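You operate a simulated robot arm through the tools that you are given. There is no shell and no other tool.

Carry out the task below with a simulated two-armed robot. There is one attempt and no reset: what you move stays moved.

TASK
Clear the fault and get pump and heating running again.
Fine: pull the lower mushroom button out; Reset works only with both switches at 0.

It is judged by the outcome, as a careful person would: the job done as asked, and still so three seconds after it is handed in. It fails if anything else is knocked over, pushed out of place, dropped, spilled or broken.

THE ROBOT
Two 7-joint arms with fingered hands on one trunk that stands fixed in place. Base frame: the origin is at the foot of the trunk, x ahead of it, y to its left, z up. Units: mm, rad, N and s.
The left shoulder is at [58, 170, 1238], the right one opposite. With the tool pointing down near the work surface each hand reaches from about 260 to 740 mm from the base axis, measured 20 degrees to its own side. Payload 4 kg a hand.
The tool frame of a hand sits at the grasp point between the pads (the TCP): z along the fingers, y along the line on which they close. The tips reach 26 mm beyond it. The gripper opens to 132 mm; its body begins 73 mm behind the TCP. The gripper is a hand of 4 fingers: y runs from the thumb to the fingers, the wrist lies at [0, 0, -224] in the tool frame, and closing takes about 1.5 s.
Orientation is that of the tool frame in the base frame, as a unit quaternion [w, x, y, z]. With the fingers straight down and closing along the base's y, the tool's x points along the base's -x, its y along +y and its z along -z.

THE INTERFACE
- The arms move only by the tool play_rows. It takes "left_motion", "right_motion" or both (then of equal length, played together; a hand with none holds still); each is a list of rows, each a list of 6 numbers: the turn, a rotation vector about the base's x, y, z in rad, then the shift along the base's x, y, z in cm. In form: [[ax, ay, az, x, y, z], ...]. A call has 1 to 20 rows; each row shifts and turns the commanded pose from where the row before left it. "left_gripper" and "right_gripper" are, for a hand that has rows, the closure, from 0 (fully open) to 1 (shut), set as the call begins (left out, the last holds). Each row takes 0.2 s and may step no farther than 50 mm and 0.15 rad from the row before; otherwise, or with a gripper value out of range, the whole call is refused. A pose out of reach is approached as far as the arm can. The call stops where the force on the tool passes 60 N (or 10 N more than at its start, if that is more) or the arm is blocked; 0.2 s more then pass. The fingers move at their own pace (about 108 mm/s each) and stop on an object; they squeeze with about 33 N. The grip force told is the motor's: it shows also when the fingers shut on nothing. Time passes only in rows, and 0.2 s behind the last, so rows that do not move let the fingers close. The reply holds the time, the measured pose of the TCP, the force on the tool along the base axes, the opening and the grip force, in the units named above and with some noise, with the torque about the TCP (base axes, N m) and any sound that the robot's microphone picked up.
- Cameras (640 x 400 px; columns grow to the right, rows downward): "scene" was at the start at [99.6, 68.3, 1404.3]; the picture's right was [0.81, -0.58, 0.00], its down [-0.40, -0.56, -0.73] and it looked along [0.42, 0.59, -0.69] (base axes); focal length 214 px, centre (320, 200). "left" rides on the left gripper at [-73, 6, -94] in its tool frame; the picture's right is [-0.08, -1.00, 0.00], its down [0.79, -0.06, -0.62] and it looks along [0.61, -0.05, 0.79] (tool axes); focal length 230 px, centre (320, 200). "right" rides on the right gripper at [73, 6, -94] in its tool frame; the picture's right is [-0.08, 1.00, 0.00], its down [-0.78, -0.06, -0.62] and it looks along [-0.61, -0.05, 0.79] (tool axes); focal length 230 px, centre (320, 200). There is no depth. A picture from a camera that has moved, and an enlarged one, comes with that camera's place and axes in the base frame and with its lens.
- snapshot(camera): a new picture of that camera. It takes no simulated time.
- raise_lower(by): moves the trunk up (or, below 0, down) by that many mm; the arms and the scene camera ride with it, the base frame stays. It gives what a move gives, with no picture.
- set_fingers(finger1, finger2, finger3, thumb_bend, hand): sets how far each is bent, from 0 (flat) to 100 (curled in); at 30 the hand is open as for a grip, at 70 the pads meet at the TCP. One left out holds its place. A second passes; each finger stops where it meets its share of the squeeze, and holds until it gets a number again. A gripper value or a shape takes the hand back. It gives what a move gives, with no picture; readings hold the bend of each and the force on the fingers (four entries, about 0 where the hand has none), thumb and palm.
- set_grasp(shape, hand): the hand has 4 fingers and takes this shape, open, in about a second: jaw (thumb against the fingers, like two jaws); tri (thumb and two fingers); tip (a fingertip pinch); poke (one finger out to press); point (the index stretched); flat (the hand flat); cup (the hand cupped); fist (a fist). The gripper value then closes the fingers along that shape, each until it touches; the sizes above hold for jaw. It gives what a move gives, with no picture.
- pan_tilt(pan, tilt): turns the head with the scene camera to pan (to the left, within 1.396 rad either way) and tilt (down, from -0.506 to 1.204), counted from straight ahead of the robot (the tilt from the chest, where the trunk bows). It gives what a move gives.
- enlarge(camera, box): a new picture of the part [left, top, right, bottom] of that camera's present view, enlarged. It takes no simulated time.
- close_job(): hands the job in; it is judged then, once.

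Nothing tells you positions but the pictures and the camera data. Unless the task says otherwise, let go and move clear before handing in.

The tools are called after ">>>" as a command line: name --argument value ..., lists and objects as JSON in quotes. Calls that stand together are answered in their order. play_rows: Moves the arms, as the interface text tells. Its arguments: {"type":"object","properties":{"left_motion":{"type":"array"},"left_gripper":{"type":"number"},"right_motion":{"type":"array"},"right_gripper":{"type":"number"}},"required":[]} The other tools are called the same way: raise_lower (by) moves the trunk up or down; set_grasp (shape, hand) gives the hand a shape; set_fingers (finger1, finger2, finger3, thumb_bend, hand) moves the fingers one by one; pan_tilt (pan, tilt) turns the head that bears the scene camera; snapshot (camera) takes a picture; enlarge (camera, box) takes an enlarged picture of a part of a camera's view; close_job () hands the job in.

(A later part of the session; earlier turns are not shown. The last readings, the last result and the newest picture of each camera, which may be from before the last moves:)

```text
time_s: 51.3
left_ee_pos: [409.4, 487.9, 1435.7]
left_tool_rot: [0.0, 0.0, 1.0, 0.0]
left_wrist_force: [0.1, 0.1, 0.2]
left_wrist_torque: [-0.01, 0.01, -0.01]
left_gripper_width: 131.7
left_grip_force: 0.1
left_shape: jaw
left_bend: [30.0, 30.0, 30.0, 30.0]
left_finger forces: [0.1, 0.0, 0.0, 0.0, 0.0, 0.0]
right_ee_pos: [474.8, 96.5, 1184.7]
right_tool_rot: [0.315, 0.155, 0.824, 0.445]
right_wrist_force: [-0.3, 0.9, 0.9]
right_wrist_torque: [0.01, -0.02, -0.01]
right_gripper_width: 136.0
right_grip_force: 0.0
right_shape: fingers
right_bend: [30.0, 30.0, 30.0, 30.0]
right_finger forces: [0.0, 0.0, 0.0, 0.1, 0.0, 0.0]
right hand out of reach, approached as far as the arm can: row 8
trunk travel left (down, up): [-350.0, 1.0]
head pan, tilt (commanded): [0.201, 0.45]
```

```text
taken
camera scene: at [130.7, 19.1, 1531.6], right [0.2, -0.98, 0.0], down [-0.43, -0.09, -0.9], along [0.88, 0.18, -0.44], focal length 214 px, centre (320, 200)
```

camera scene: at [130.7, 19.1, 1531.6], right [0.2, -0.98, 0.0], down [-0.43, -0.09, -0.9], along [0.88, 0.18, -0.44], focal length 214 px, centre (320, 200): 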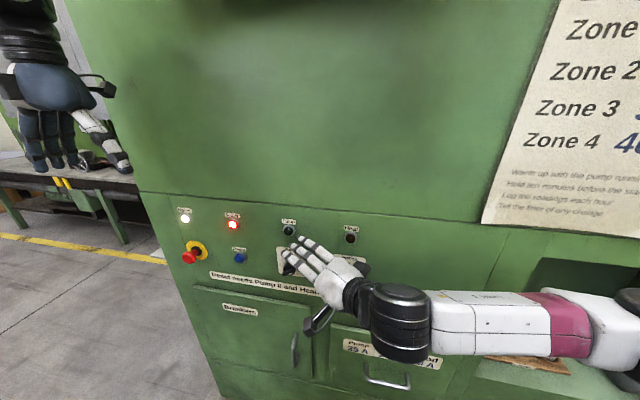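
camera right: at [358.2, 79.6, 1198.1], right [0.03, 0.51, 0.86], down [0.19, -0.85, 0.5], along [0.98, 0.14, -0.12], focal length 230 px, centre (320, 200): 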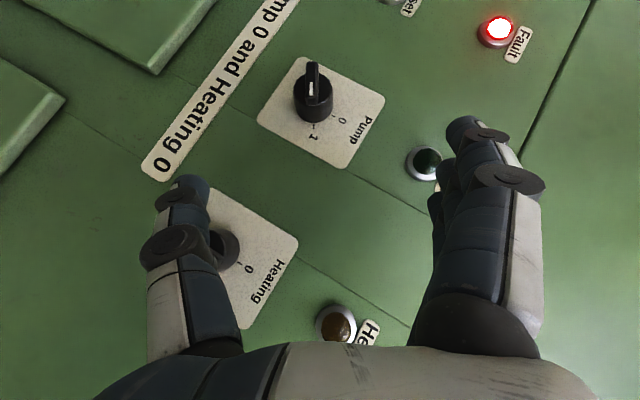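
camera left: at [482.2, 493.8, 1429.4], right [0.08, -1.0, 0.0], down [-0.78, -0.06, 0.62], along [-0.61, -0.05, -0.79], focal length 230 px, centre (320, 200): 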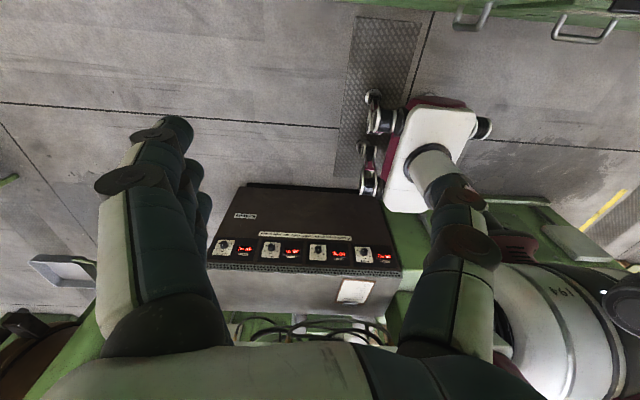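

>>> play_rows --right_motion '[[0, 0, 0, 0.3, 1.3, -0.75], [0, 0, 0, 0.3, 1.3, -0.75], [0, 0, 0, 0.3, 1.3, -0.75], [0, 0, 0, 0.3, 1.3, -0.75], [0, 0, 0, 0, 0, 0]]'

>>> snapshot --camera "right"

>>> enlarge --camera "scene" --box '[220, 200, 420, 325]'

```text
time_s: 52.5
left_ee_pos: [408.5, 489.0, 1434.2]
left_tool_rot: [0.0, 0.0, 1.0, 0.0]
left_wrist_force: [0.0, 0.2, -0.8]
left_wrist_torque: [0.05, -0.02, 0.04]
left_gripper_width: 131.9
left_grip_force: 0.1
left_shape: jaw
left_bend: [30.0, 30.0, 30.0, 30.0]
left_finger forces: [0.0, 0.0, 0.0, 0.0, 0.0, 0.0]
right_ee_pos: [493.6, 105.6, 1168.3]
right_tool_rot: [0.316, 0.155, 0.824, 0.444]
right_wrist_force: [-0.8, 0.3, -0.6]
right_wrist_torque: [-0.01, 0.02, -0.04]
right_gripper_width: 136.1
right_grip_force: 0.1
right_shape: fingers
right_bend: [30.0, 30.0, 30.0, 30.0]
right_finger forces: [0.0, 0.0, 0.0, 0.0, 0.1, 0.0]
right hand out of reach, approached as far as the arm can: row 1, 2, 3, 4
trunk travel left (down, up): [-350.0, 1.0]
head pan, tilt (commanded): [0.201, 0.45]
```

```text
taken
camera right: at [376.5, 87.9, 1183.3], right [0.03, 0.51, 0.86], down [0.19, -0.85, 0.5], along [0.98, 0.14, -0.12], focal length 230 px, centre (320, 200)
```

right: 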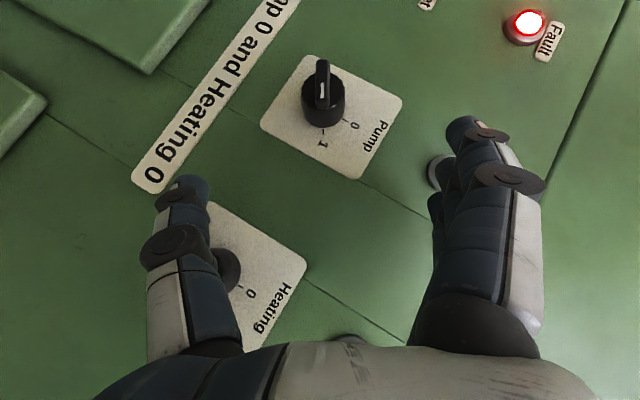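

```text
3.20 times, centred on (320, 262) of scene
camera zoom: at [130.4, 19.5, 1531.5], right [0.2, -0.98, 0.0], down [-0.43, -0.09, -0.9], along [0.88, 0.18, -0.44], focal length 686 px, centre (320, 0)
```

zoom: 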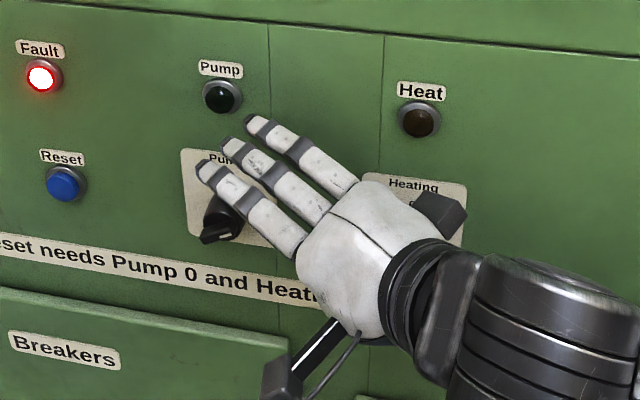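

The 60° roll is out of reach this far left. I'll use a 30° roll instead; closing the jaws will let the bar align itself the rest of the way.

>>> play_rows --right_motion '[[-0.131, 0, 0, -1, 0, 1], [-0.131, 0, 0, 0, 0.3, 0.7], [-0.131, 0, 0, 0, 0.3, 0.7], [-0.131, 0, 0, 0, 0.3, 0.7], [0, 0, 0, 0, 0, 0], [0, 0, 0, 0, 0, 0]]'

>>> snapshot --camera "right"

>>> enlarge --camera "scene" --box '[220, 200, 420, 325]'

```text
time_s: 53.9
left_ee_pos: [408.6, 489.0, 1434.1]
left_tool_rot: [0.0, 0.001, 1.0, 0.0]
left_wrist_force: [0.8, -1.2, -1.0]
left_wrist_torque: [0.0, -0.03, 0.02]
left_gripper_width: 131.6
left_grip_force: 0.2
left_shape: jaw
left_bend: [30.0, 30.0, 30.0, 30.0]
left_finger forces: [0.0, 0.0, 0.0, 0.0, 0.1, 0.0]
right_ee_pos: [483.7, 113.3, 1199.4]
right_tool_rot: [0.345, 0.067, 0.911, 0.215]
right_wrist_force: [0.0, 0.6, 1.6]
right_wrist_torque: [-0.01, 0.01, -0.04]
right_gripper_width: 136.1
right_grip_force: 0.0
right_shape: fingers
right_bend: [30.0, 30.0, 30.0, 30.0]
right_finger forces: [0.1, 0.0, 0.0, 0.0, 0.0, 0.0]
trunk travel left (down, up): [-350.0, 1.0]
head pan, tilt (commanded): [0.201, 0.45]
```

```text
taken
camera right: at [367.2, 106.8, 1221.0], right [0.03, 0.87, 0.48], down [0.19, -0.48, 0.86], along [0.98, 0.06, -0.18], focal length 230 px, centre (320, 200)
```

right: 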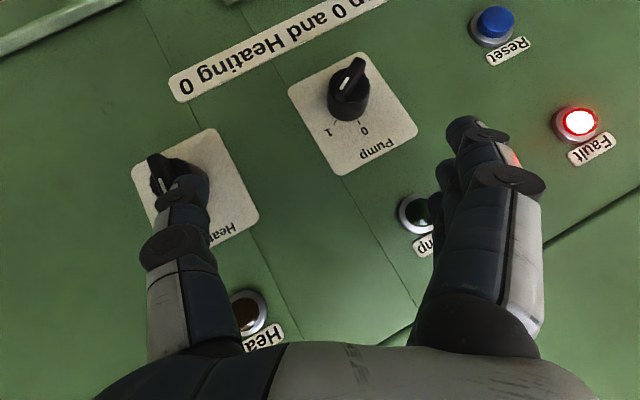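

```text
3.20 times, centred on (320, 262) of scene
camera zoom: at [130.2, 20.1, 1531.5], right [0.2, -0.98, 0.0], down [-0.43, -0.09, -0.9], along [0.88, 0.18, -0.44], focal length 686 px, centre (320, 0)
```

zoom: 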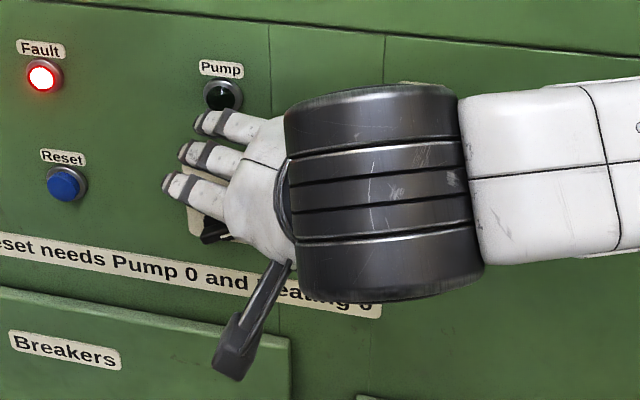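

The commanded pose is consistent again, and the Pump knob axis is at about (y 177.5, z 1126). I move in and slide toward it.

>>> play_rows --right_motion '[[0, 0, 0, 0.3, 1.8, -1.0], [0, 0, 0, 0.3, 1.87, -1.03], [0, 0, 0, 1, 0.6, -1.2], [0, 0, 0, 0.8, 0.6, -1.2], [0, 0, 0, 0, 0, 0]]'

>>> snapshot --camera "right"

>>> enlarge --camera "scene" --box '[220, 200, 420, 325]'

```text
time_s: 55.1
left_ee_pos: [409.0, 486.9, 1436.4]
left_tool_rot: [0.0, 0.001, 1.0, 0.002]
left_wrist_force: [0.0, 0.2, -0.3]
left_wrist_torque: [0.03, 0.01, 0.02]
left_gripper_width: 132.0
left_grip_force: 0.1
left_shape: jaw
left_bend: [30.0, 30.0, 30.0, 30.0]
left_finger forces: [0.0, 0.1, 0.0, 0.0, 0.1, 0.0]
right_ee_pos: [507.2, 163.7, 1156.9]
right_tool_rot: [0.345, 0.069, 0.911, 0.215]
right_wrist_force: [-0.7, 0.0, 0.2]
right_wrist_torque: [0.0, 0.0, -0.01]
right_gripper_width: 136.0
right_grip_force: 0.0
right_shape: fingers
right_bend: [30.0, 30.0, 30.0, 30.0]
right_finger forces: [0.0, 0.0, 0.1, 0.0, 0.0, 0.0]
trunk travel left (down, up): [-350.0, 1.0]
head pan, tilt (commanded): [0.201, 0.45]
```

```text
taken
camera right: at [391.7, 155.6, 1176.9], right [0.03, 0.87, 0.49], down [0.19, -0.48, 0.86], along [0.98, 0.06, -0.18], focal length 230 px, centre (320, 200)
```

right: 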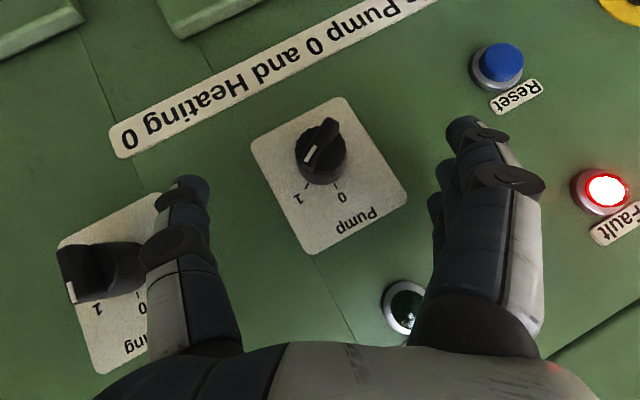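

```text
3.20 times, centred on (320, 262) of scene
camera zoom: at [130.5, 18.8, 1531.5], right [0.2, -0.98, 0.0], down [-0.43, -0.09, -0.9], along [0.88, 0.18, -0.44], focal length 686 px, centre (320, 0)
```

zoom: 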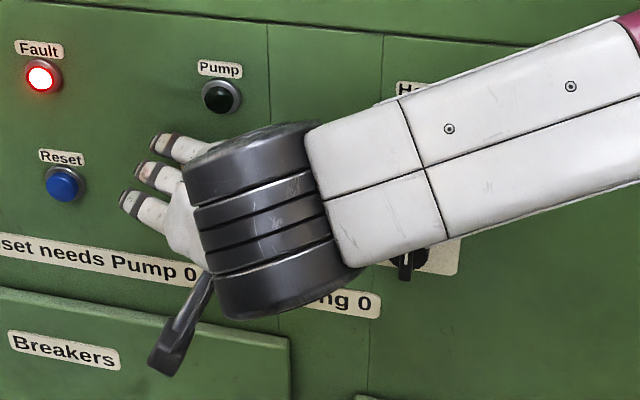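

Aligned with the Pump bar. I slide the last 16 mm and close the fingers progressively.

>>> play_rows --right_motion '[[0, 0, 0, -0.1, 0.73, -1.42], [0, 0, 0, 0, 0, 0]]'

>>> set_fingers --hand "right" --finger1 60 --finger2 60 --thumb_bend 60

>>> snapshot --camera "right"

>>> set_fingers --hand "right" --finger1 78 --finger2 78 --thumb_bend 78

>>> snapshot --camera "right"

```text
time_s: 55.7
left_ee_pos: [409.0, 488.8, 1435.9]
left_tool_rot: [0.0, 0.0, 1.0, 0.001]
left_wrist_force: [0.2, -0.9, -0.1]
left_wrist_torque: [0.0, 0.01, -0.01]
left_gripper_width: 131.8
left_grip_force: 0.2
left_shape: jaw
left_bend: [30.0, 30.0, 30.0, 30.0]
left_finger forces: [0.1, 0.0, 0.0, 0.0, 0.0, 0.1]
right_ee_pos: [508.3, 170.5, 1140.4]
right_tool_rot: [0.344, 0.067, 0.911, 0.216]
right_wrist_force: [-0.6, -1.0, -0.3]
right_wrist_torque: [-0.03, 0.02, 0.0]
right_gripper_width: 136.1
right_grip_force: 0.0
right_shape: fingers
right_bend: [30.0, 30.0, 30.0, 30.0]
right_finger forces: [0.0, 0.0, 0.0, 0.0, 0.0, 0.0]
trunk travel left (down, up): [-350.0, 1.0]
head pan, tilt (commanded): [0.201, 0.45]
```

```text
time_s: 56.7
left_ee_pos: [408.5, 489.4, 1435.0]
left_tool_rot: [0.0, 0.0, 1.0, 0.0]
left_wrist_force: [1.0, -0.4, 0.3]
left_wrist_torque: [0.01, 0.02, 0.0]
left_gripper_width: 131.8
left_grip_force: 0.1
left_shape: jaw
left_bend: [30.0, 30.0, 30.0, 30.0]
left_finger forces: [0.1, 0.0, 0.1, 0.0, 0.1, 0.0]
right_ee_pos: [507.9, 170.0, 1140.8]
right_tool_rot: [0.345, 0.068, 0.911, 0.215]
right_wrist_force: [0.4, 0.2, 0.2]
right_wrist_torque: [-0.03, 0.02, -0.01]
right_gripper_width: 40.2
right_grip_force: 0.1
right_shape: fingers
right_bend: [60.0, 60.0, 30.0, 60.0]
right_finger forces: [0.0, 0.0, 0.1, 0.0, 0.0, 0.1]
trunk travel left (down, up): [-350.0, 1.0]
head pan, tilt (commanded): [0.201, 0.45]
```

```text
taken
camera right: at [390.7, 163.4, 1162.2], right [0.03, 0.87, 0.48], down [0.19, -0.48, 0.86], along [0.98, 0.06, -0.18], focal length 230 px, centre (320, 200)
```

right: 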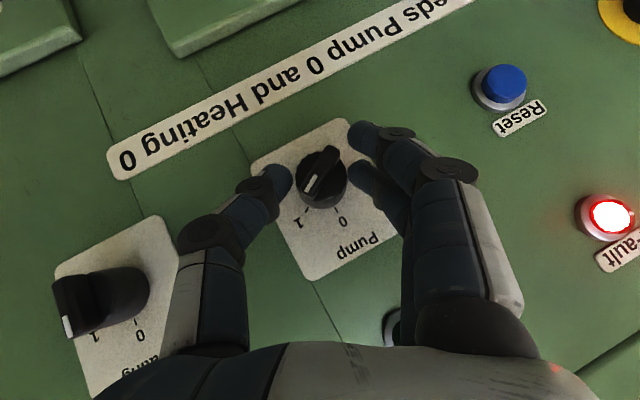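

```text
time_s: 57.7
left_ee_pos: [406.6, 488.2, 1435.8]
left_tool_rot: [0.001, 0.0, 1.0, 0.0]
left_wrist_force: [-1.1, -0.1, 0.3]
left_wrist_torque: [0.01, 0.04, 0.0]
left_gripper_width: 131.8
left_grip_force: 0.1
left_shape: jaw
left_bend: [30.0, 30.0, 30.0, 30.0]
left_finger forces: [0.0, 0.1, 0.0, 0.1, 0.0, 0.0]
right_ee_pos: [504.4, 170.3, 1139.2]
right_tool_rot: [0.343, 0.067, 0.912, 0.216]
right_wrist_force: [-15.6, -5.8, -15.2]
right_wrist_torque: [-0.22, 0.43, 0.25]
right_gripper_width: 11.1
right_grip_force: 23.1
right_shape: fingers
right_bend: [78.0, 66.0, 30.0, 70.0]
right_finger forces: [0.0, 20.8, 0.0, 0.0, 25.5, 0.1]
trunk travel left (down, up): [-350.0, 1.0]
head pan, tilt (commanded): [0.201, 0.45]
```

```text
taken
camera right: at [388.2, 163.0, 1161.5], right [0.03, 0.87, 0.48], down [0.19, -0.48, 0.86], along [0.98, 0.06, -0.18], focal length 230 px, centre (320, 200)
```

right: 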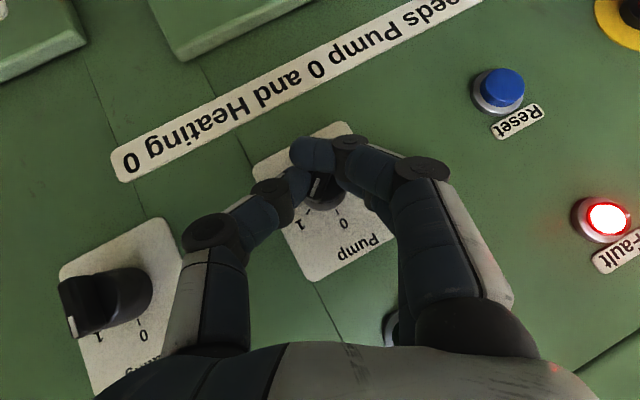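

The Pump bar is pinched. I rotate the remaining ~30° to bring it to 0.

>>> play_rows --right_motion '[[-0.131, 0, 0, 0, 0.18, 0.08], [-0.131, 0, 0, 0, 0.187, 0.058], [-0.131, 0, 0, 0, 0.194, 0.032], [-0.131, 0, 0, 0, 0.196, 0.01], [0, 0, 0, 0, 0, 0], [0, 0, 0, 0, 0, 0]]'

>>> snapshot --camera "right"

>>> enlarge --camera "right" --box '[240, 110, 400, 230]'

```text
time_s: 58.5
left_ee_pos: [405.3, 489.0, 1437.0]
left_tool_rot: [0.003, 0.0, 1.0, 0.0]
left_wrist_force: [0.4, -0.8, -0.1]
left_wrist_torque: [0.04, 0.07, -0.01]
left_gripper_width: 131.7
left_grip_force: 0.1
left_shape: jaw
left_bend: [30.0, 30.0, 30.0, 30.0]
left_finger forces: [0.0, 0.0, 0.0, 0.0, 0.0, 0.1]
right_ee_pos: [504.4, 169.1, 1139.0]
right_tool_rot: [0.332, 0.02, 0.941, 0.069]
right_wrist_force: [-39.5, 6.9, 6.6]
right_wrist_torque: [0.21, 0.34, 1.24]
right_gripper_width: 9.0
right_grip_force: 26.5
right_shape: fingers
right_bend: [78.0, 67.0, 30.0, 74.0]
right_finger forces: [0.1, 43.9, 0.0, 0.0, 8.1, 0.1]
trunk travel left (down, up): [-350.0, 1.0]
head pan, tilt (commanded): [0.201, 0.45]
stopped in row 3 (right hand): the force on the tool passed its limit at 71 N (the readings are from after the stop); the commanded pose is now the measured one
```

```text
taken
camera right: at [389.3, 168.9, 1167.5], right [0.05, 0.98, 0.19], down [0.23, -0.2, 0.95], along [0.97, -0.01, -0.23], focal length 230 px, centre (320, 200)
```

right: 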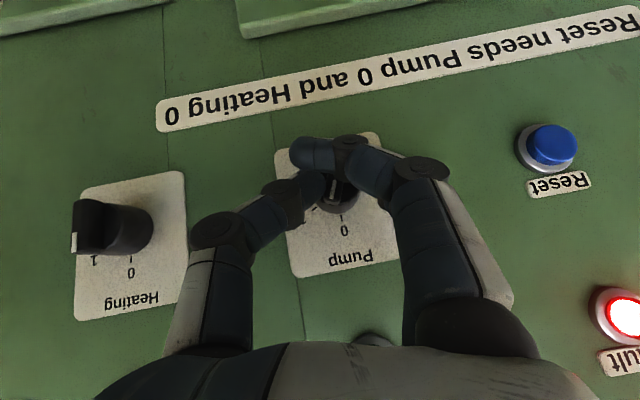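

```text
3.33 times, centred on (320, 170) of right
camera zoom: at [389.3, 168.9, 1167.5], right [0.05, 0.98, 0.19], down [0.23, -0.2, 0.95], along [0.97, -0.01, -0.23], focal length 767 px, centre (320, 300)
```

zoom: 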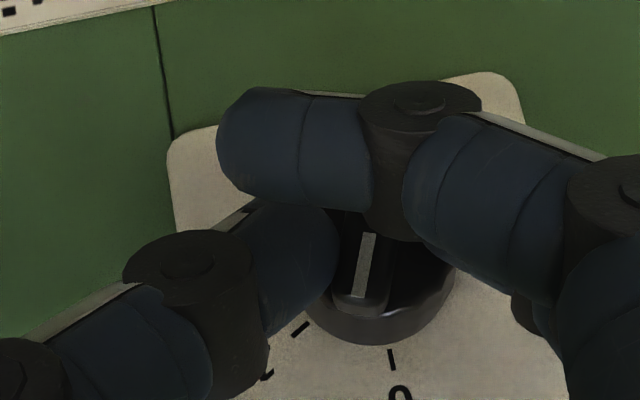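

The force limit tripped: the pump bar is about two thirds of the way (≈20° short of 0) and the hand is off-centre. I release, re-centre on the bar, and look again.

>>> set_fingers --hand "right" --finger1 45 --finger2 45 --thumb_bend 45

>>> snapshot --camera "right"

>>> enlarge --camera "right" --box '[240, 110, 400, 230]'

>>> enlarge --camera "right" --box '[50, 150, 210, 330]'

```text
time_s: 59.5
left_ee_pos: [402.8, 488.7, 1436.1]
left_tool_rot: [0.003, 0.0, 1.0, 0.001]
left_wrist_force: [-0.5, -0.7, 0.0]
left_wrist_torque: [-0.03, -0.01, 0.0]
left_gripper_width: 131.7
left_grip_force: 0.0
left_shape: jaw
left_bend: [30.0, 30.0, 30.0, 30.0]
left_finger forces: [0.1, 0.0, 0.0, 0.1, 0.0, 0.0]
right_ee_pos: [505.5, 164.4, 1140.6]
right_tool_rot: [0.336, 0.022, 0.94, 0.063]
right_wrist_force: [-38.4, -1.4, -4.7]
right_wrist_torque: [-0.1, 0.56, 1.13]
right_gripper_width: 86.4
right_grip_force: 20.9
right_shape: fingers
right_bend: [45.0, 72.0, 30.0, 45.0]
right_finger forces: [0.0, 42.1, 0.0, 0.1, 0.0, 0.0]
trunk travel left (down, up): [-350.0, 1.0]
head pan, tilt (commanded): [0.201, 0.45]
```

```text
taken
camera right: at [390.1, 166.5, 1167.0], right [0.06, 0.98, 0.18], down [0.22, -0.19, 0.96], along [0.97, -0.02, -0.22], focal length 230 px, centre (320, 200)
```

right: 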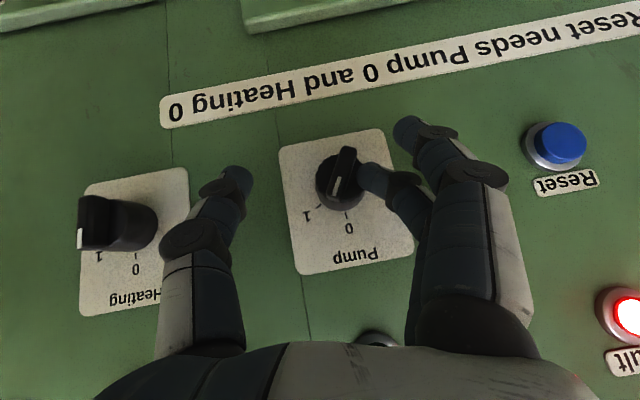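

```text
3.33 times, centred on (320, 170) of right
camera zoom: at [390.1, 166.5, 1167.0], right [0.06, 0.98, 0.18], down [0.22, -0.19, 0.96], along [0.97, -0.02, -0.22], focal length 767 px, centre (320, 300)
```

zoom: 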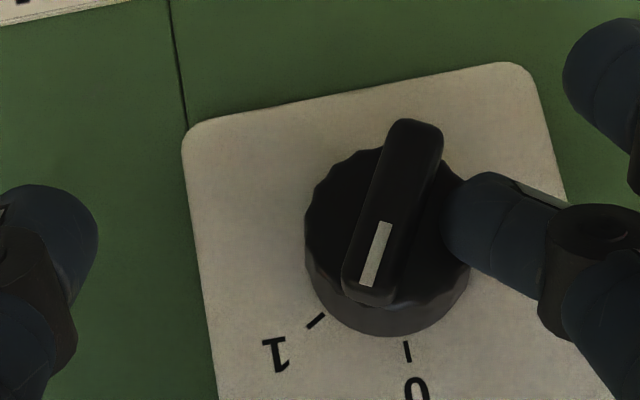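

```text
2.22 times, centred on (130, 240) of right
camera zoom: at [390.1, 166.5, 1167.0], right [0.06, 0.98, 0.18], down [0.22, -0.19, 0.96], along [0.97, -0.02, -0.22], focal length 511 px, centre (742, 111)
```

zoom: 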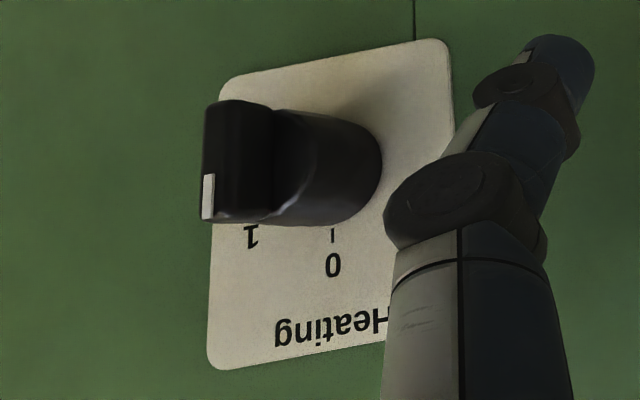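

Finger 2 is wedged against the knob. I back the hand off a little to release it; the bar is now about 20° short of 0.

>>> play_rows --right_motion '[[0, 0, 0, -1, 0, 0.3], [0, 0, 0, -1.2, 0, 0.5], [0, 0, 0, 0, 0, 0]]'

>>> set_fingers --hand "right" --finger1 30 --finger2 30 --finger3 30 --thumb_bend 30

>>> snapshot --camera "right"

>>> enlarge --camera "right" --box '[270, 110, 430, 230]'

```text
time_s: 60.3
left_ee_pos: [409.3, 489.1, 1436.3]
left_tool_rot: [0.0, 0.0, 1.0, 0.0]
left_wrist_force: [-0.2, 0.4, -0.2]
left_wrist_torque: [-0.02, 0.0, -0.01]
left_gripper_width: 132.0
left_grip_force: 0.1
left_shape: jaw
left_bend: [30.0, 30.0, 30.0, 30.0]
left_finger forces: [0.1, 0.1, 0.0, 0.0, 0.0, 0.0]
right_ee_pos: [507.7, 153.4, 1156.0]
right_tool_rot: [0.335, 0.046, 0.939, 0.07]
right_wrist_force: [-0.5, -1.1, 0.5]
right_wrist_torque: [-0.01, -0.06, 0.02]
right_gripper_width: 86.8
right_grip_force: 0.2
right_shape: fingers
right_bend: [45.0, 45.0, 30.0, 45.0]
right_finger forces: [0.1, 0.0, 0.1, 0.0, 0.1, 0.0]
trunk travel left (down, up): [-350.0, 1.0]
head pan, tilt (commanded): [0.201, 0.45]
```

```text
time_s: 61.3
left_ee_pos: [408.7, 488.8, 1435.8]
left_tool_rot: [0.0, 0.0, 1.0, 0.0]
left_wrist_force: [0.3, -0.9, -0.7]
left_wrist_torque: [0.03, 0.01, 0.01]
left_gripper_width: 131.9
left_grip_force: 0.1
left_shape: jaw
left_bend: [30.0, 30.0, 30.0, 30.0]
left_finger forces: [0.0, 0.1, 0.0, 0.0, 0.0, 0.1]
right_ee_pos: [505.6, 154.4, 1161.4]
right_tool_rot: [0.338, 0.045, 0.937, 0.072]
right_wrist_force: [-0.3, 0.2, 0.0]
right_wrist_torque: [0.0, 0.0, 0.0]
right_gripper_width: 135.6
right_grip_force: 0.2
right_shape: fingers
right_bend: [30.0, 30.0, 30.0, 30.0]
right_finger forces: [0.0, 0.1, 0.0, 0.0, 0.0, 0.0]
trunk travel left (down, up): [-350.0, 1.0]
head pan, tilt (commanded): [0.201, 0.45]
```

```text
taken
camera right: at [389.0, 159.4, 1187.0], right [0.1, 0.97, 0.21], down [0.21, -0.23, 0.95], along [0.97, -0.05, -0.22], focal length 230 px, centre (320, 200)
```

right: 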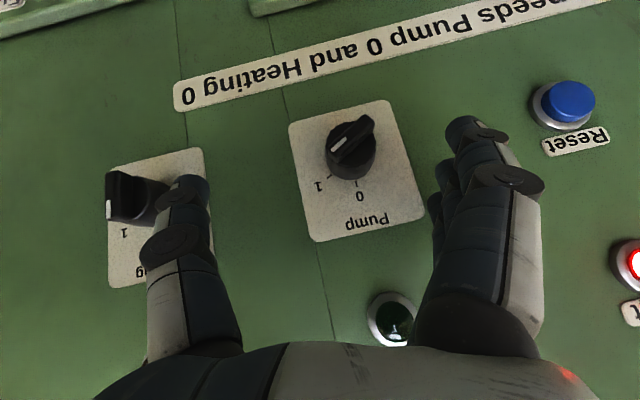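

```text
3.33 times, centred on (350, 170) of right
camera zoom: at [389.0, 159.4, 1187.0], right [0.1, 0.97, 0.21], down [0.21, -0.23, 0.95], along [0.97, -0.05, -0.22], focal length 767 px, centre (220, 300)
```

zoom: 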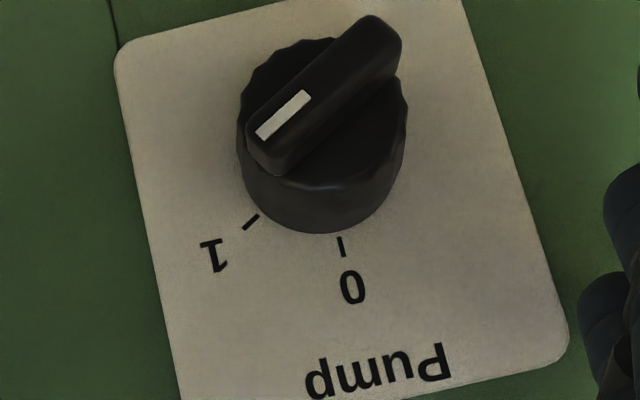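

The pump knob snapped back to 1, and the arm isn't tracking its command (probably a link touching something). I'll look at the whole arm.

>>> snapshot --camera "scene"

>>> play_rows --right_motion '[[0, 0, 0, 0, 0, 0]]'

>>> snapshot --camera "left"

```text
taken
camera scene: at [130.2, 19.4, 1531.6], right [0.2, -0.98, 0.0], down [-0.43, -0.09, -0.9], along [0.88, 0.18, -0.44], focal length 214 px, centre (320, 200)
```

scene: 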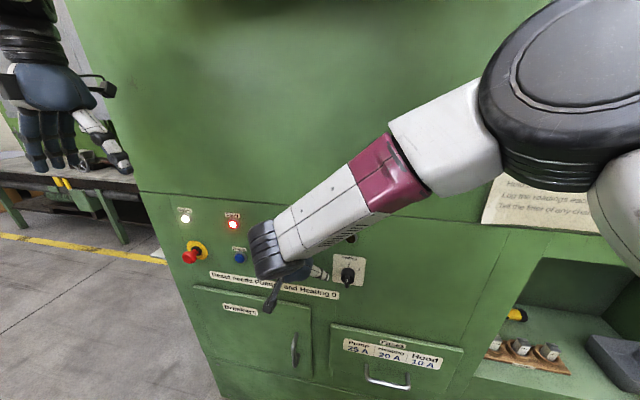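

```text
time_s: 61.7
left_ee_pos: [409.2, 489.9, 1435.4]
left_tool_rot: [-0.001, 0.0, 1.0, 0.0]
left_wrist_force: [0.4, -0.1, -0.1]
left_wrist_torque: [0.01, 0.02, -0.01]
left_gripper_width: 131.4
left_grip_force: 0.0
left_shape: jaw
left_bend: [30.0, 30.0, 30.0, 30.0]
left_finger forces: [0.1, 0.1, 0.0, 0.0, 0.0, 0.1]
right_ee_pos: [505.6, 154.2, 1160.4]
right_tool_rot: [0.338, 0.046, 0.937, 0.072]
right_wrist_force: [0.4, 0.3, 0.5]
right_wrist_torque: [0.01, -0.02, 0.02]
right_gripper_width: 135.7
right_grip_force: 0.1
right_shape: fingers
right_bend: [30.0, 30.0, 30.0, 30.0]
right_finger forces: [0.1, 0.1, 0.0, 0.0, 0.0, 0.0]
trunk travel left (down, up): [-350.0, 1.0]
head pan, tilt (commanded): [0.201, 0.45]
```

```text
taken
camera left: at [481.5, 494.9, 1528.6], right [0.08, -1.0, 0.0], down [-0.78, -0.06, 0.62], along [-0.61, -0.05, -0.79], focal length 230 px, centre (320, 200)
```

left: 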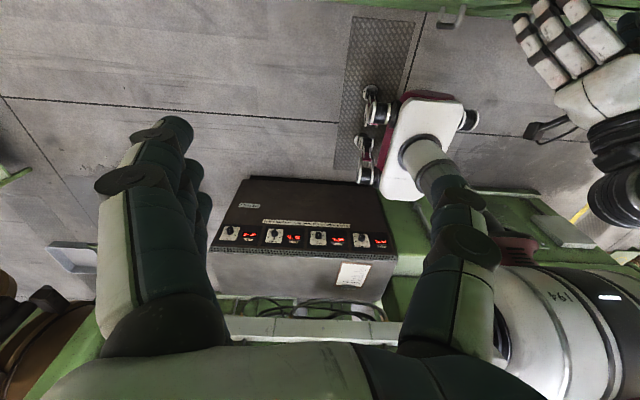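

>>> play_rows --right_motion '[[0, 0, 0, -1.5, 0, 1.5], [0, 0, 0, -1.5, 0, 1.5], [0, 0, 0, 0, 0, 0]]'

>>> snapshot --camera "scene"

```text
time_s: 62.7
left_ee_pos: [408.1, 488.1, 1435.8]
left_tool_rot: [-0.001, 0.0, 1.0, -0.001]
left_wrist_force: [0.9, 0.7, -0.3]
left_wrist_torque: [-0.04, 0.02, -0.01]
left_gripper_width: 132.2
left_grip_force: 0.1
left_shape: jaw
left_bend: [30.0, 30.0, 30.0, 30.0]
left_finger forces: [0.1, 0.0, 0.1, 0.0, 0.1, 0.0]
right_ee_pos: [485.3, 147.4, 1202.9]
right_tool_rot: [0.333, 0.066, 0.937, 0.088]
right_wrist_force: [-0.6, -0.4, -0.1]
right_wrist_torque: [0.0, -0.03, -0.02]
right_gripper_width: 135.8
right_grip_force: 0.1
right_shape: fingers
right_bend: [30.0, 30.0, 30.0, 30.0]
right_finger forces: [0.0, 0.0, 0.0, 0.0, 0.1, 0.0]
trunk travel left (down, up): [-350.0, 1.0]
head pan, tilt (commanded): [0.201, 0.45]
stopped in row 3 (right hand): the arm was blocked; the commanded pose is now the measured one
```

```text
taken
camera scene: at [129.9, 19.1, 1531.6], right [0.2, -0.98, 0.0], down [-0.43, -0.09, -0.9], along [0.88, 0.18, -0.43], focal length 214 px, centre (320, 200)
```

scene: 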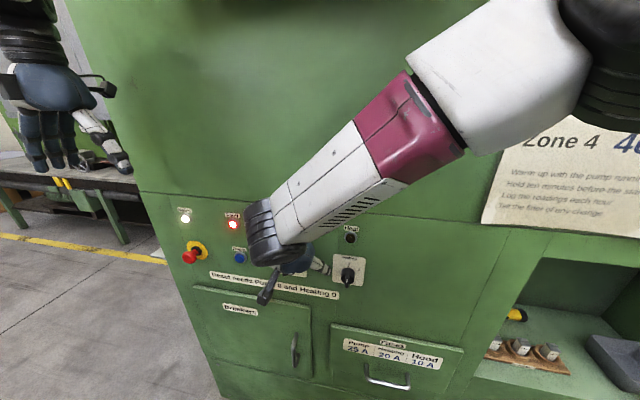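

The arm stops tracking around here, so I'll probe with small moves to find which direction is blocked.

>>> play_rows --right_motion '[[0, 0, 0, 0, 1, 0], [0, 0, 0, 0, 1, 0], [0, 0, 0, 0, 0, 0]]'

>>> play_rows --right_motion '[[-0.1, 0, 0, 0, 0, 0], [-0.1, 0, 0, 0, 0, 0], [0, 0, 0, 0, 0, 0]]'

```text
time_s: 63.7
left_ee_pos: [407.1, 487.7, 1436.4]
left_tool_rot: [0.002, 0.0, 1.0, 0.0]
left_wrist_force: [0.6, -0.4, 0.1]
left_wrist_torque: [0.03, -0.01, 0.01]
left_gripper_width: 131.9
left_grip_force: 0.0
left_shape: jaw
left_bend: [30.0, 30.0, 30.0, 30.0]
left_finger forces: [0.0, 0.1, 0.0, 0.0, 0.1, 0.1]
right_ee_pos: [503.4, 151.2, 1223.1]
right_tool_rot: [0.33, 0.099, 0.933, 0.105]
right_wrist_force: [-5.0, 0.0, -0.7]
right_wrist_torque: [-0.03, -0.06, 0.33]
right_gripper_width: 135.8
right_grip_force: 2.0
right_shape: fingers
right_bend: [30.0, 30.0, 29.0, 30.0]
right_finger forces: [0.0, 0.1, 4.1, 0.0, 0.0, 0.0]
trunk travel left (down, up): [-350.0, 1.0]
head pan, tilt (commanded): [0.201, 0.45]
stopped in row 3 (right hand): the arm was blocked; the commanded pose is now the measured one
```

```text
time_s: 64.2
left_ee_pos: [404.5, 485.9, 1438.0]
left_tool_rot: [0.002, 0.0, 1.0, 0.001]
left_wrist_force: [1.1, -0.7, 0.3]
left_wrist_torque: [0.05, -0.01, 0.01]
left_gripper_width: 132.0
left_grip_force: 0.0
left_shape: jaw
left_bend: [30.0, 30.0, 30.0, 30.0]
left_finger forces: [0.1, 0.1, 0.0, 0.0, 0.1, 0.1]
right_ee_pos: [504.7, 138.3, 1228.3]
right_tool_rot: [0.314, 0.099, 0.941, 0.074]
right_wrist_force: [-40.5, 1.6, -7.4]
right_wrist_torque: [-0.67, -0.51, 3.6]
right_gripper_width: 135.8
right_grip_force: 20.4
right_shape: fingers
right_bend: [30.0, 30.0, 22.0, 30.0]
right_finger forces: [0.1, 0.0, 41.0, 0.0, 0.0, 0.0]
trunk travel left (down, up): [-350.0, 1.0]
head pan, tilt (commanded): [0.201, 0.45]
stopped in row 2 (right hand): the force on the tool passed its limit at 72 N (the readings are from after the stop); the commanded pose is now the measured one
```

Finger 3 is pressing on something; I stop and look up at the elbow before moving again.

>>> play_rows --right_motion '[[0, 0, 0, -1.5, -1.5, 0], [0, 0, 0, -1.5, -1.5, 0]]'

>>> pan_tilt --pan -0.2 --tilt 0.0

>>> snapshot --camera "scene"

>>> snapshot --camera "right"

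```text
time_s: 64.8
left_ee_pos: [407.0, 488.7, 1437.4]
left_tool_rot: [0.001, 0.0, 1.0, 0.002]
left_wrist_force: [-0.4, 0.3, -0.1]
left_wrist_torque: [0.0, -0.05, 0.0]
left_gripper_width: 131.7
left_grip_force: 0.0
left_shape: jaw
left_bend: [30.0, 30.0, 30.0, 30.0]
left_finger forces: [0.0, 0.0, 0.0, 0.1, 0.0, 0.0]
right_ee_pos: [486.5, 105.1, 1231.2]
right_tool_rot: [0.315, 0.114, 0.939, 0.077]
right_wrist_force: [0.4, 0.0, -0.8]
right_wrist_torque: [0.01, -0.04, 0.0]
right_gripper_width: 135.9
right_grip_force: 0.0
right_shape: fingers
right_bend: [30.0, 30.0, 30.0, 30.0]
right_finger forces: [0.0, 0.0, 0.0, 0.0, 0.0, 0.1]
trunk travel left (down, up): [-350.0, 1.0]
head pan, tilt (commanded): [0.201, 0.45]
```

```text
time_s: 65.7
left_ee_pos: [408.6, 487.8, 1436.6]
left_tool_rot: [0.001, 0.0, 1.0, 0.001]
left_wrist_force: [0.7, 0.5, -0.3]
left_wrist_torque: [0.02, -0.03, 0.0]
left_gripper_width: 131.6
left_grip_force: 0.0
left_shape: jaw
left_bend: [30.0, 30.0, 30.0, 30.0]
left_finger forces: [0.1, 0.0, 0.0, 0.0, 0.0, 0.1]
right_ee_pos: [487.3, 107.1, 1234.3]
right_tool_rot: [0.317, 0.11, 0.939, 0.08]
right_wrist_force: [0.3, -1.4, 0.0]
right_wrist_torque: [0.0, 0.01, 0.01]
right_gripper_width: 135.8
right_grip_force: 0.0
right_shape: fingers
right_bend: [30.0, 30.0, 30.0, 30.0]
right_finger forces: [0.0, 0.1, 0.0, 0.0, 0.1, 0.1]
trunk travel left (down, up): [-350.0, 1.0]
head pan, tilt (commanded): [-0.201, 0.0]
```

```text
taken
camera scene: at [128.3, -17.2, 1573.2], right [-0.2, -0.98, 0.0], down [0.0, 0.0, -1.0], along [0.98, -0.2, 0.0], focal length 214 px, centre (320, 200)
```

scene: 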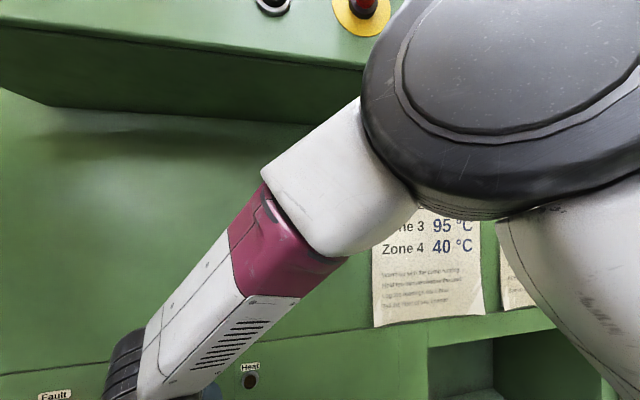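

```text
taken
camera right: at [373.4, 124.0, 1267.1], right [0.22, 0.94, 0.26], down [0.22, -0.31, 0.92], along [0.95, -0.14, -0.28], focal length 230 px, centre (320, 200)
```

right: 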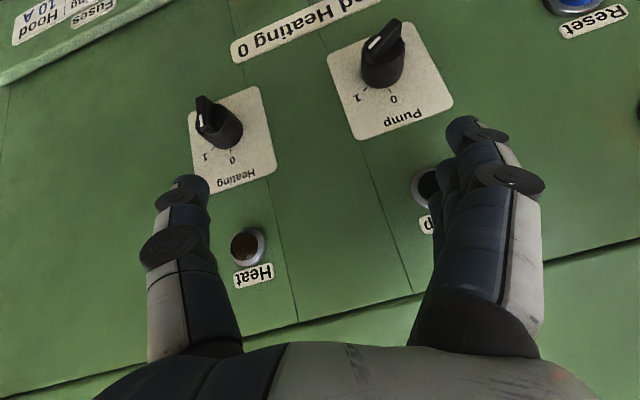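

The elbow is up against the underside edge of the upper console. I'll move the hand to the right, away from the knobs, and then lower the trunk so the elbow has room.

>>> play_rows --right_motion '[[0, 0, 0, -0.5, -3.5, 0.3], [0, 0, 0, -0.5, -3.7, 0.3], [0, 0, 0, -0.5, -3.7, 0.3], [0, 0, 0, -0.5, -3.7, 0.3], [0, 0, 0, -0.5, -3.7, 0.3], [0, 0, 0, 0, 0, 0]]'

>>> snapshot --camera "scene"

```text
time_s: 67.1
left_ee_pos: [408.4, 491.2, 1434.4]
left_tool_rot: [-0.001, 0.001, 1.0, -0.001]
left_wrist_force: [0.8, -0.3, 0.3]
left_wrist_torque: [-0.04, -0.01, 0.0]
left_gripper_width: 131.7
left_grip_force: 0.1
left_shape: jaw
left_bend: [30.0, 30.0, 30.0, 30.0]
left_finger forces: [0.0, 0.0, 0.0, 0.0, 0.0, 0.0]
right_ee_pos: [455.5, -72.8, 1242.7]
right_tool_rot: [0.319, 0.1, 0.94, 0.068]
right_wrist_force: [0.0, 0.6, -1.3]
right_wrist_torque: [-0.04, 0.01, 0.0]
right_gripper_width: 136.0
right_grip_force: 0.1
right_shape: fingers
right_bend: [30.0, 30.0, 30.0, 30.0]
right_finger forces: [0.1, 0.1, 0.1, 0.1, 0.0, 0.0]
trunk travel left (down, up): [-350.0, 1.0]
head pan, tilt (commanded): [-0.201, 0.0]
```

```text
taken
camera scene: at [128.3, -14.8, 1573.3], right [-0.2, -0.98, 0.0], down [0.0, 0.0, -1.0], along [0.98, -0.2, 0.0], focal length 214 px, centre (320, 200)
```

scene: 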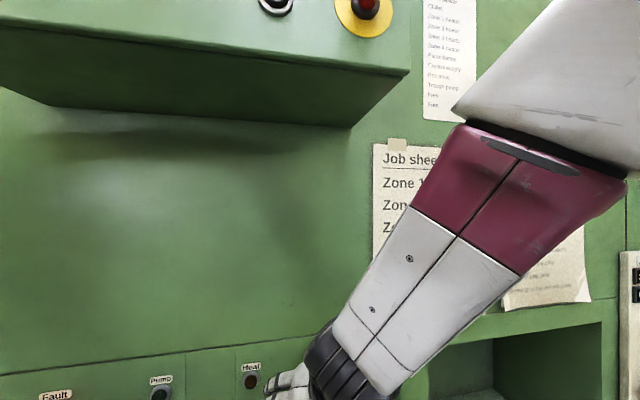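

>>> raise_lower --by -150

>>> play_rows --right_motion '[[0, 0, 0, 0, 0, 3], [0, 0, 0, 0, 0, 3], [0, 0, 0, 0, 0, 3], [0, 0, 0, 0, 0, 3], [0, 0, 0, 0, 0, 0]]'

>>> pan_tilt --pan 0.1 --tilt 0.35

>>> snapshot --camera "scene"

>>> snapshot --camera "right"

```text
time_s: 68.8
left_ee_pos: [408.4, 488.4, 1287.2]
left_tool_rot: [0.001, 0.0, 1.0, 0.001]
left_wrist_force: [0.0, 0.8, 0.1]
left_wrist_torque: [0.0, -0.02, 0.0]
left_gripper_width: 131.9
left_grip_force: 0.1
left_shape: jaw
left_bend: [30.0, 30.0, 30.0, 30.0]
left_finger forces: [0.0, 0.1, 0.0, 0.0, 0.0, 0.0]
right_ee_pos: [456.9, -72.3, 1091.7]
right_tool_rot: [0.319, 0.101, 0.94, 0.07]
right_wrist_force: [1.0, -0.8, -0.2]
right_wrist_torque: [0.04, 0.05, 0.0]
right_gripper_width: 136.1
right_grip_force: 0.0
right_shape: fingers
right_bend: [30.0, 30.0, 30.0, 30.0]
right_finger forces: [0.0, 0.0, 0.1, 0.0, 0.0, 0.0]
trunk travel left (down, up): [-200.0, 151.0]
head pan, tilt (commanded): [-0.201, 0.0]
```

```text
time_s: 70.0
left_ee_pos: [408.9, 488.8, 1285.2]
left_tool_rot: [0.0, 0.0, 1.0, 0.0]
left_wrist_force: [-0.4, 0.6, 0.2]
left_wrist_torque: [0.03, 0.04, -0.01]
left_gripper_width: 131.8
left_grip_force: 0.0
left_shape: jaw
left_bend: [30.0, 30.0, 30.0, 30.0]
left_finger forces: [0.1, 0.1, 0.0, 0.0, 0.0, 0.0]
right_ee_pos: [457.7, -73.7, 1212.9]
right_tool_rot: [0.318, 0.1, 0.94, 0.069]
right_wrist_force: [0.2, 0.2, -0.5]
right_wrist_torque: [0.0, 0.0, 0.0]
right_gripper_width: 135.9
right_grip_force: 0.0
right_shape: fingers
right_bend: [30.0, 30.0, 30.0, 30.0]
right_finger forces: [0.0, 0.1, 0.1, 0.0, 0.1, 0.0]
trunk travel left (down, up): [-200.0, 151.0]
head pan, tilt (commanded): [-0.201, 0.0]
```

```text
time_s: 70.8
left_ee_pos: [408.8, 488.7, 1285.5]
left_tool_rot: [0.0, -0.001, 1.0, 0.0]
left_wrist_force: [-1.1, 1.0, 0.2]
left_wrist_torque: [0.03, 0.03, 0.01]
left_gripper_width: 131.9
left_grip_force: 0.0
left_shape: jaw
left_bend: [30.0, 30.0, 30.0, 30.0]
left_finger forces: [0.1, 0.0, 0.1, 0.0, 0.1, 0.0]
right_ee_pos: [456.9, -72.0, 1212.0]
right_tool_rot: [0.318, 0.101, 0.94, 0.07]
right_wrist_force: [0.4, -0.2, 0.2]
right_wrist_torque: [0.01, -0.01, 0.02]
right_gripper_width: 136.2
right_grip_force: 0.2
right_shape: fingers
right_bend: [30.0, 30.0, 30.0, 30.0]
right_finger forces: [0.0, 0.0, 0.0, 0.0, 0.0, 0.0]
trunk travel left (down, up): [-200.0, 151.0]
head pan, tilt (commanded): [0.099, 0.351]
```

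```text
taken
camera scene: at [168.7, 10.2, 1389.5], right [0.1, -1.0, 0.0], down [-0.34, -0.03, -0.94], along [0.93, 0.09, -0.34], focal length 214 px, centre (320, 200)
```

scene: 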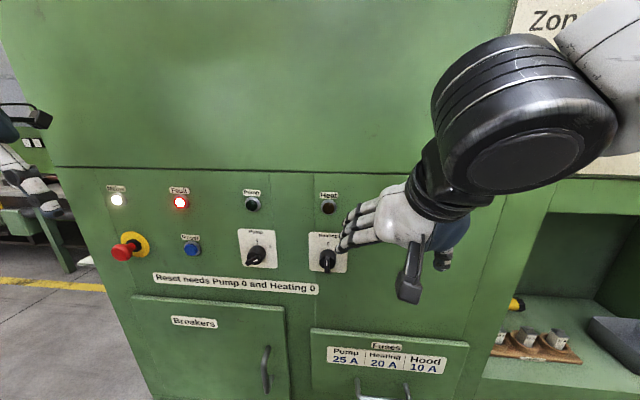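

```text
taken
camera right: at [344.2, -56.5, 1244.5], right [0.2, 0.95, 0.24], down [0.22, -0.28, 0.93], along [0.95, -0.14, -0.27], focal length 230 px, centre (320, 200)
```

right: 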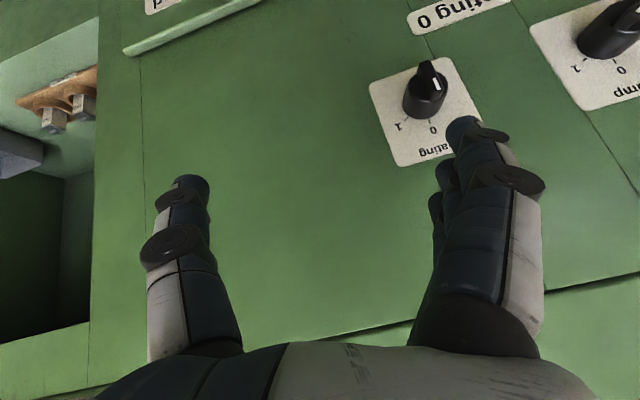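

With the trunk lowered 150 mm there's room. I'll reorient to the 30° roll and move over to the Pump knob again, staying back from the panel.

>>> play_rows --right_motion '[[0.105, -0.0543, 0.0315, 0.1, 2.0, -0.5], [0.105, -0.0543, 0.0315, 0.1, 3.5, -0.5], [0.105, -0.0543, 0.0315, 0.1, 4.0, -0.5], [0, 0, 0, 0.1, 4.2, -0.5], [0, 0, 0, 0.2, 4.2, -0.5], [0, 0, 0, 0.2, 4.05, -0.5], [0, 0, 0, 0, 0, 0]]'

>>> snapshot --camera "scene"

>>> snapshot --camera "right"

```text
time_s: 72.4
left_ee_pos: [409.5, 486.4, 1285.8]
left_tool_rot: [0.0, 0.0, 1.0, 0.002]
left_wrist_force: [0.9, -1.0, -0.2]
left_wrist_torque: [0.01, 0.03, 0.0]
left_gripper_width: 132.1
left_grip_force: 0.0
left_shape: jaw
left_bend: [30.0, 30.0, 30.0, 30.0]
left_finger forces: [0.0, 0.0, 0.0, 0.0, 0.1, 0.0]
right_ee_pos: [465.3, 146.3, 1183.2]
right_tool_rot: [0.37, 0.099, 0.892, 0.239]
right_wrist_force: [-0.5, -0.1, 0.2]
right_wrist_torque: [0.0, -0.01, 0.03]
right_gripper_width: 136.0
right_grip_force: 0.1
right_shape: fingers
right_bend: [30.0, 30.0, 30.0, 30.0]
right_finger forces: [0.0, 0.0, 0.1, 0.0, 0.0, 0.0]
trunk travel left (down, up): [-200.0, 151.0]
head pan, tilt (commanded): [0.099, 0.351]
```

```text
taken
camera scene: at [168.8, 9.3, 1389.4], right [0.1, -1.0, 0.0], down [-0.34, -0.03, -0.94], along [0.93, 0.09, -0.34], focal length 214 px, centre (320, 200)
```

scene: 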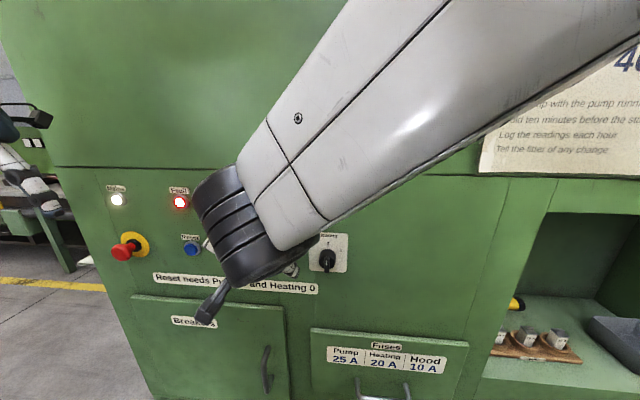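

```text
taken
camera right: at [347.9, 143.9, 1197.0], right [0.05, 0.84, 0.55], down [0.12, -0.55, 0.83], along [0.99, 0.02, -0.13], focal length 230 px, centre (320, 200)
```

right: 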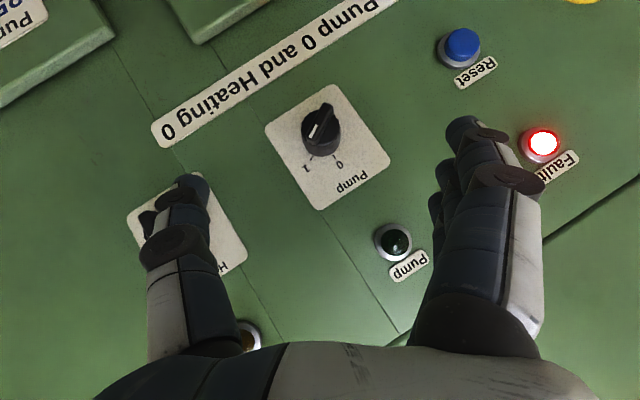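

Tracking is exact now. I try the full 60° roll here, with the hand on the upper-right side of the Pump knob.

>>> play_rows --right_motion '[[0.131, 0, 0, 0.2, -0.4, -0.7], [0.131, 0, 0, 0.2, -0.5, -0.7], [0.131, 0, 0, 0.2, -0.6, -0.7], [0.131, 0, 0, 0.2, -0.6, -0.7], [0, 0, 0, 0, 0, 0]]'

>>> snapshot --camera "right"

>>> snapshot --camera "scene"

```text
time_s: 73.6
left_ee_pos: [408.5, 488.8, 1286.8]
left_tool_rot: [0.0, 0.0, 1.0, 0.0]
left_wrist_force: [0.4, -0.7, -0.1]
left_wrist_torque: [0.01, -0.02, 0.0]
left_gripper_width: 131.6
left_grip_force: 0.1
left_shape: jaw
left_bend: [30.0, 30.0, 30.0, 30.0]
left_finger forces: [0.0, 0.0, 0.1, 0.0, 0.0, 0.1]
right_ee_pos: [473.5, 125.4, 1152.9]
right_tool_rot: [0.331, 0.192, 0.8, 0.462]
right_wrist_force: [0.4, -0.2, 0.0]
right_wrist_torque: [0.01, -0.01, -0.02]
right_gripper_width: 136.0
right_grip_force: 0.0
right_shape: fingers
right_bend: [30.0, 30.0, 30.0, 30.0]
right_finger forces: [0.0, 0.1, 0.0, 0.0, 0.0, 0.0]
trunk travel left (down, up): [-200.0, 151.0]
head pan, tilt (commanded): [0.099, 0.351]
```

```text
taken
camera right: at [355.4, 116.5, 1165.6], right [0.05, 0.45, 0.89], down [0.12, -0.89, 0.44], along [0.99, 0.08, -0.1], focal length 230 px, centre (320, 200)
```

right: 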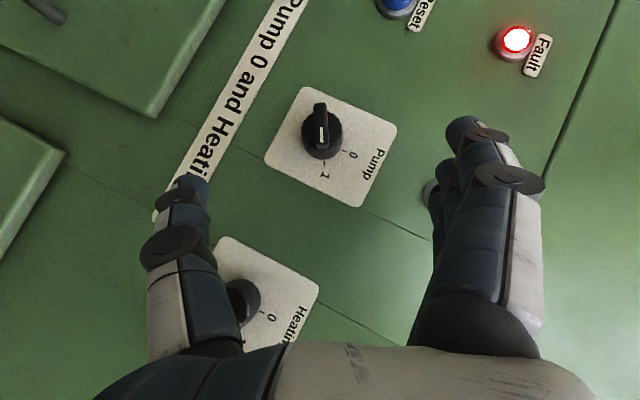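

```text
taken
camera scene: at [167.8, 10.7, 1389.6], right [0.1, -1.0, 0.0], down [-0.34, -0.03, -0.94], along [0.93, 0.09, -0.34], focal length 214 px, centre (320, 200)
```

scene: 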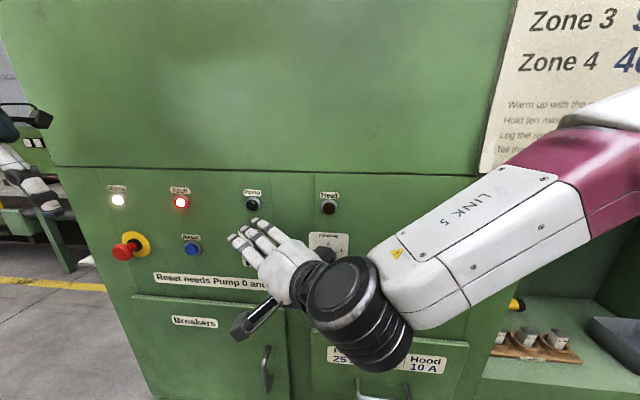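

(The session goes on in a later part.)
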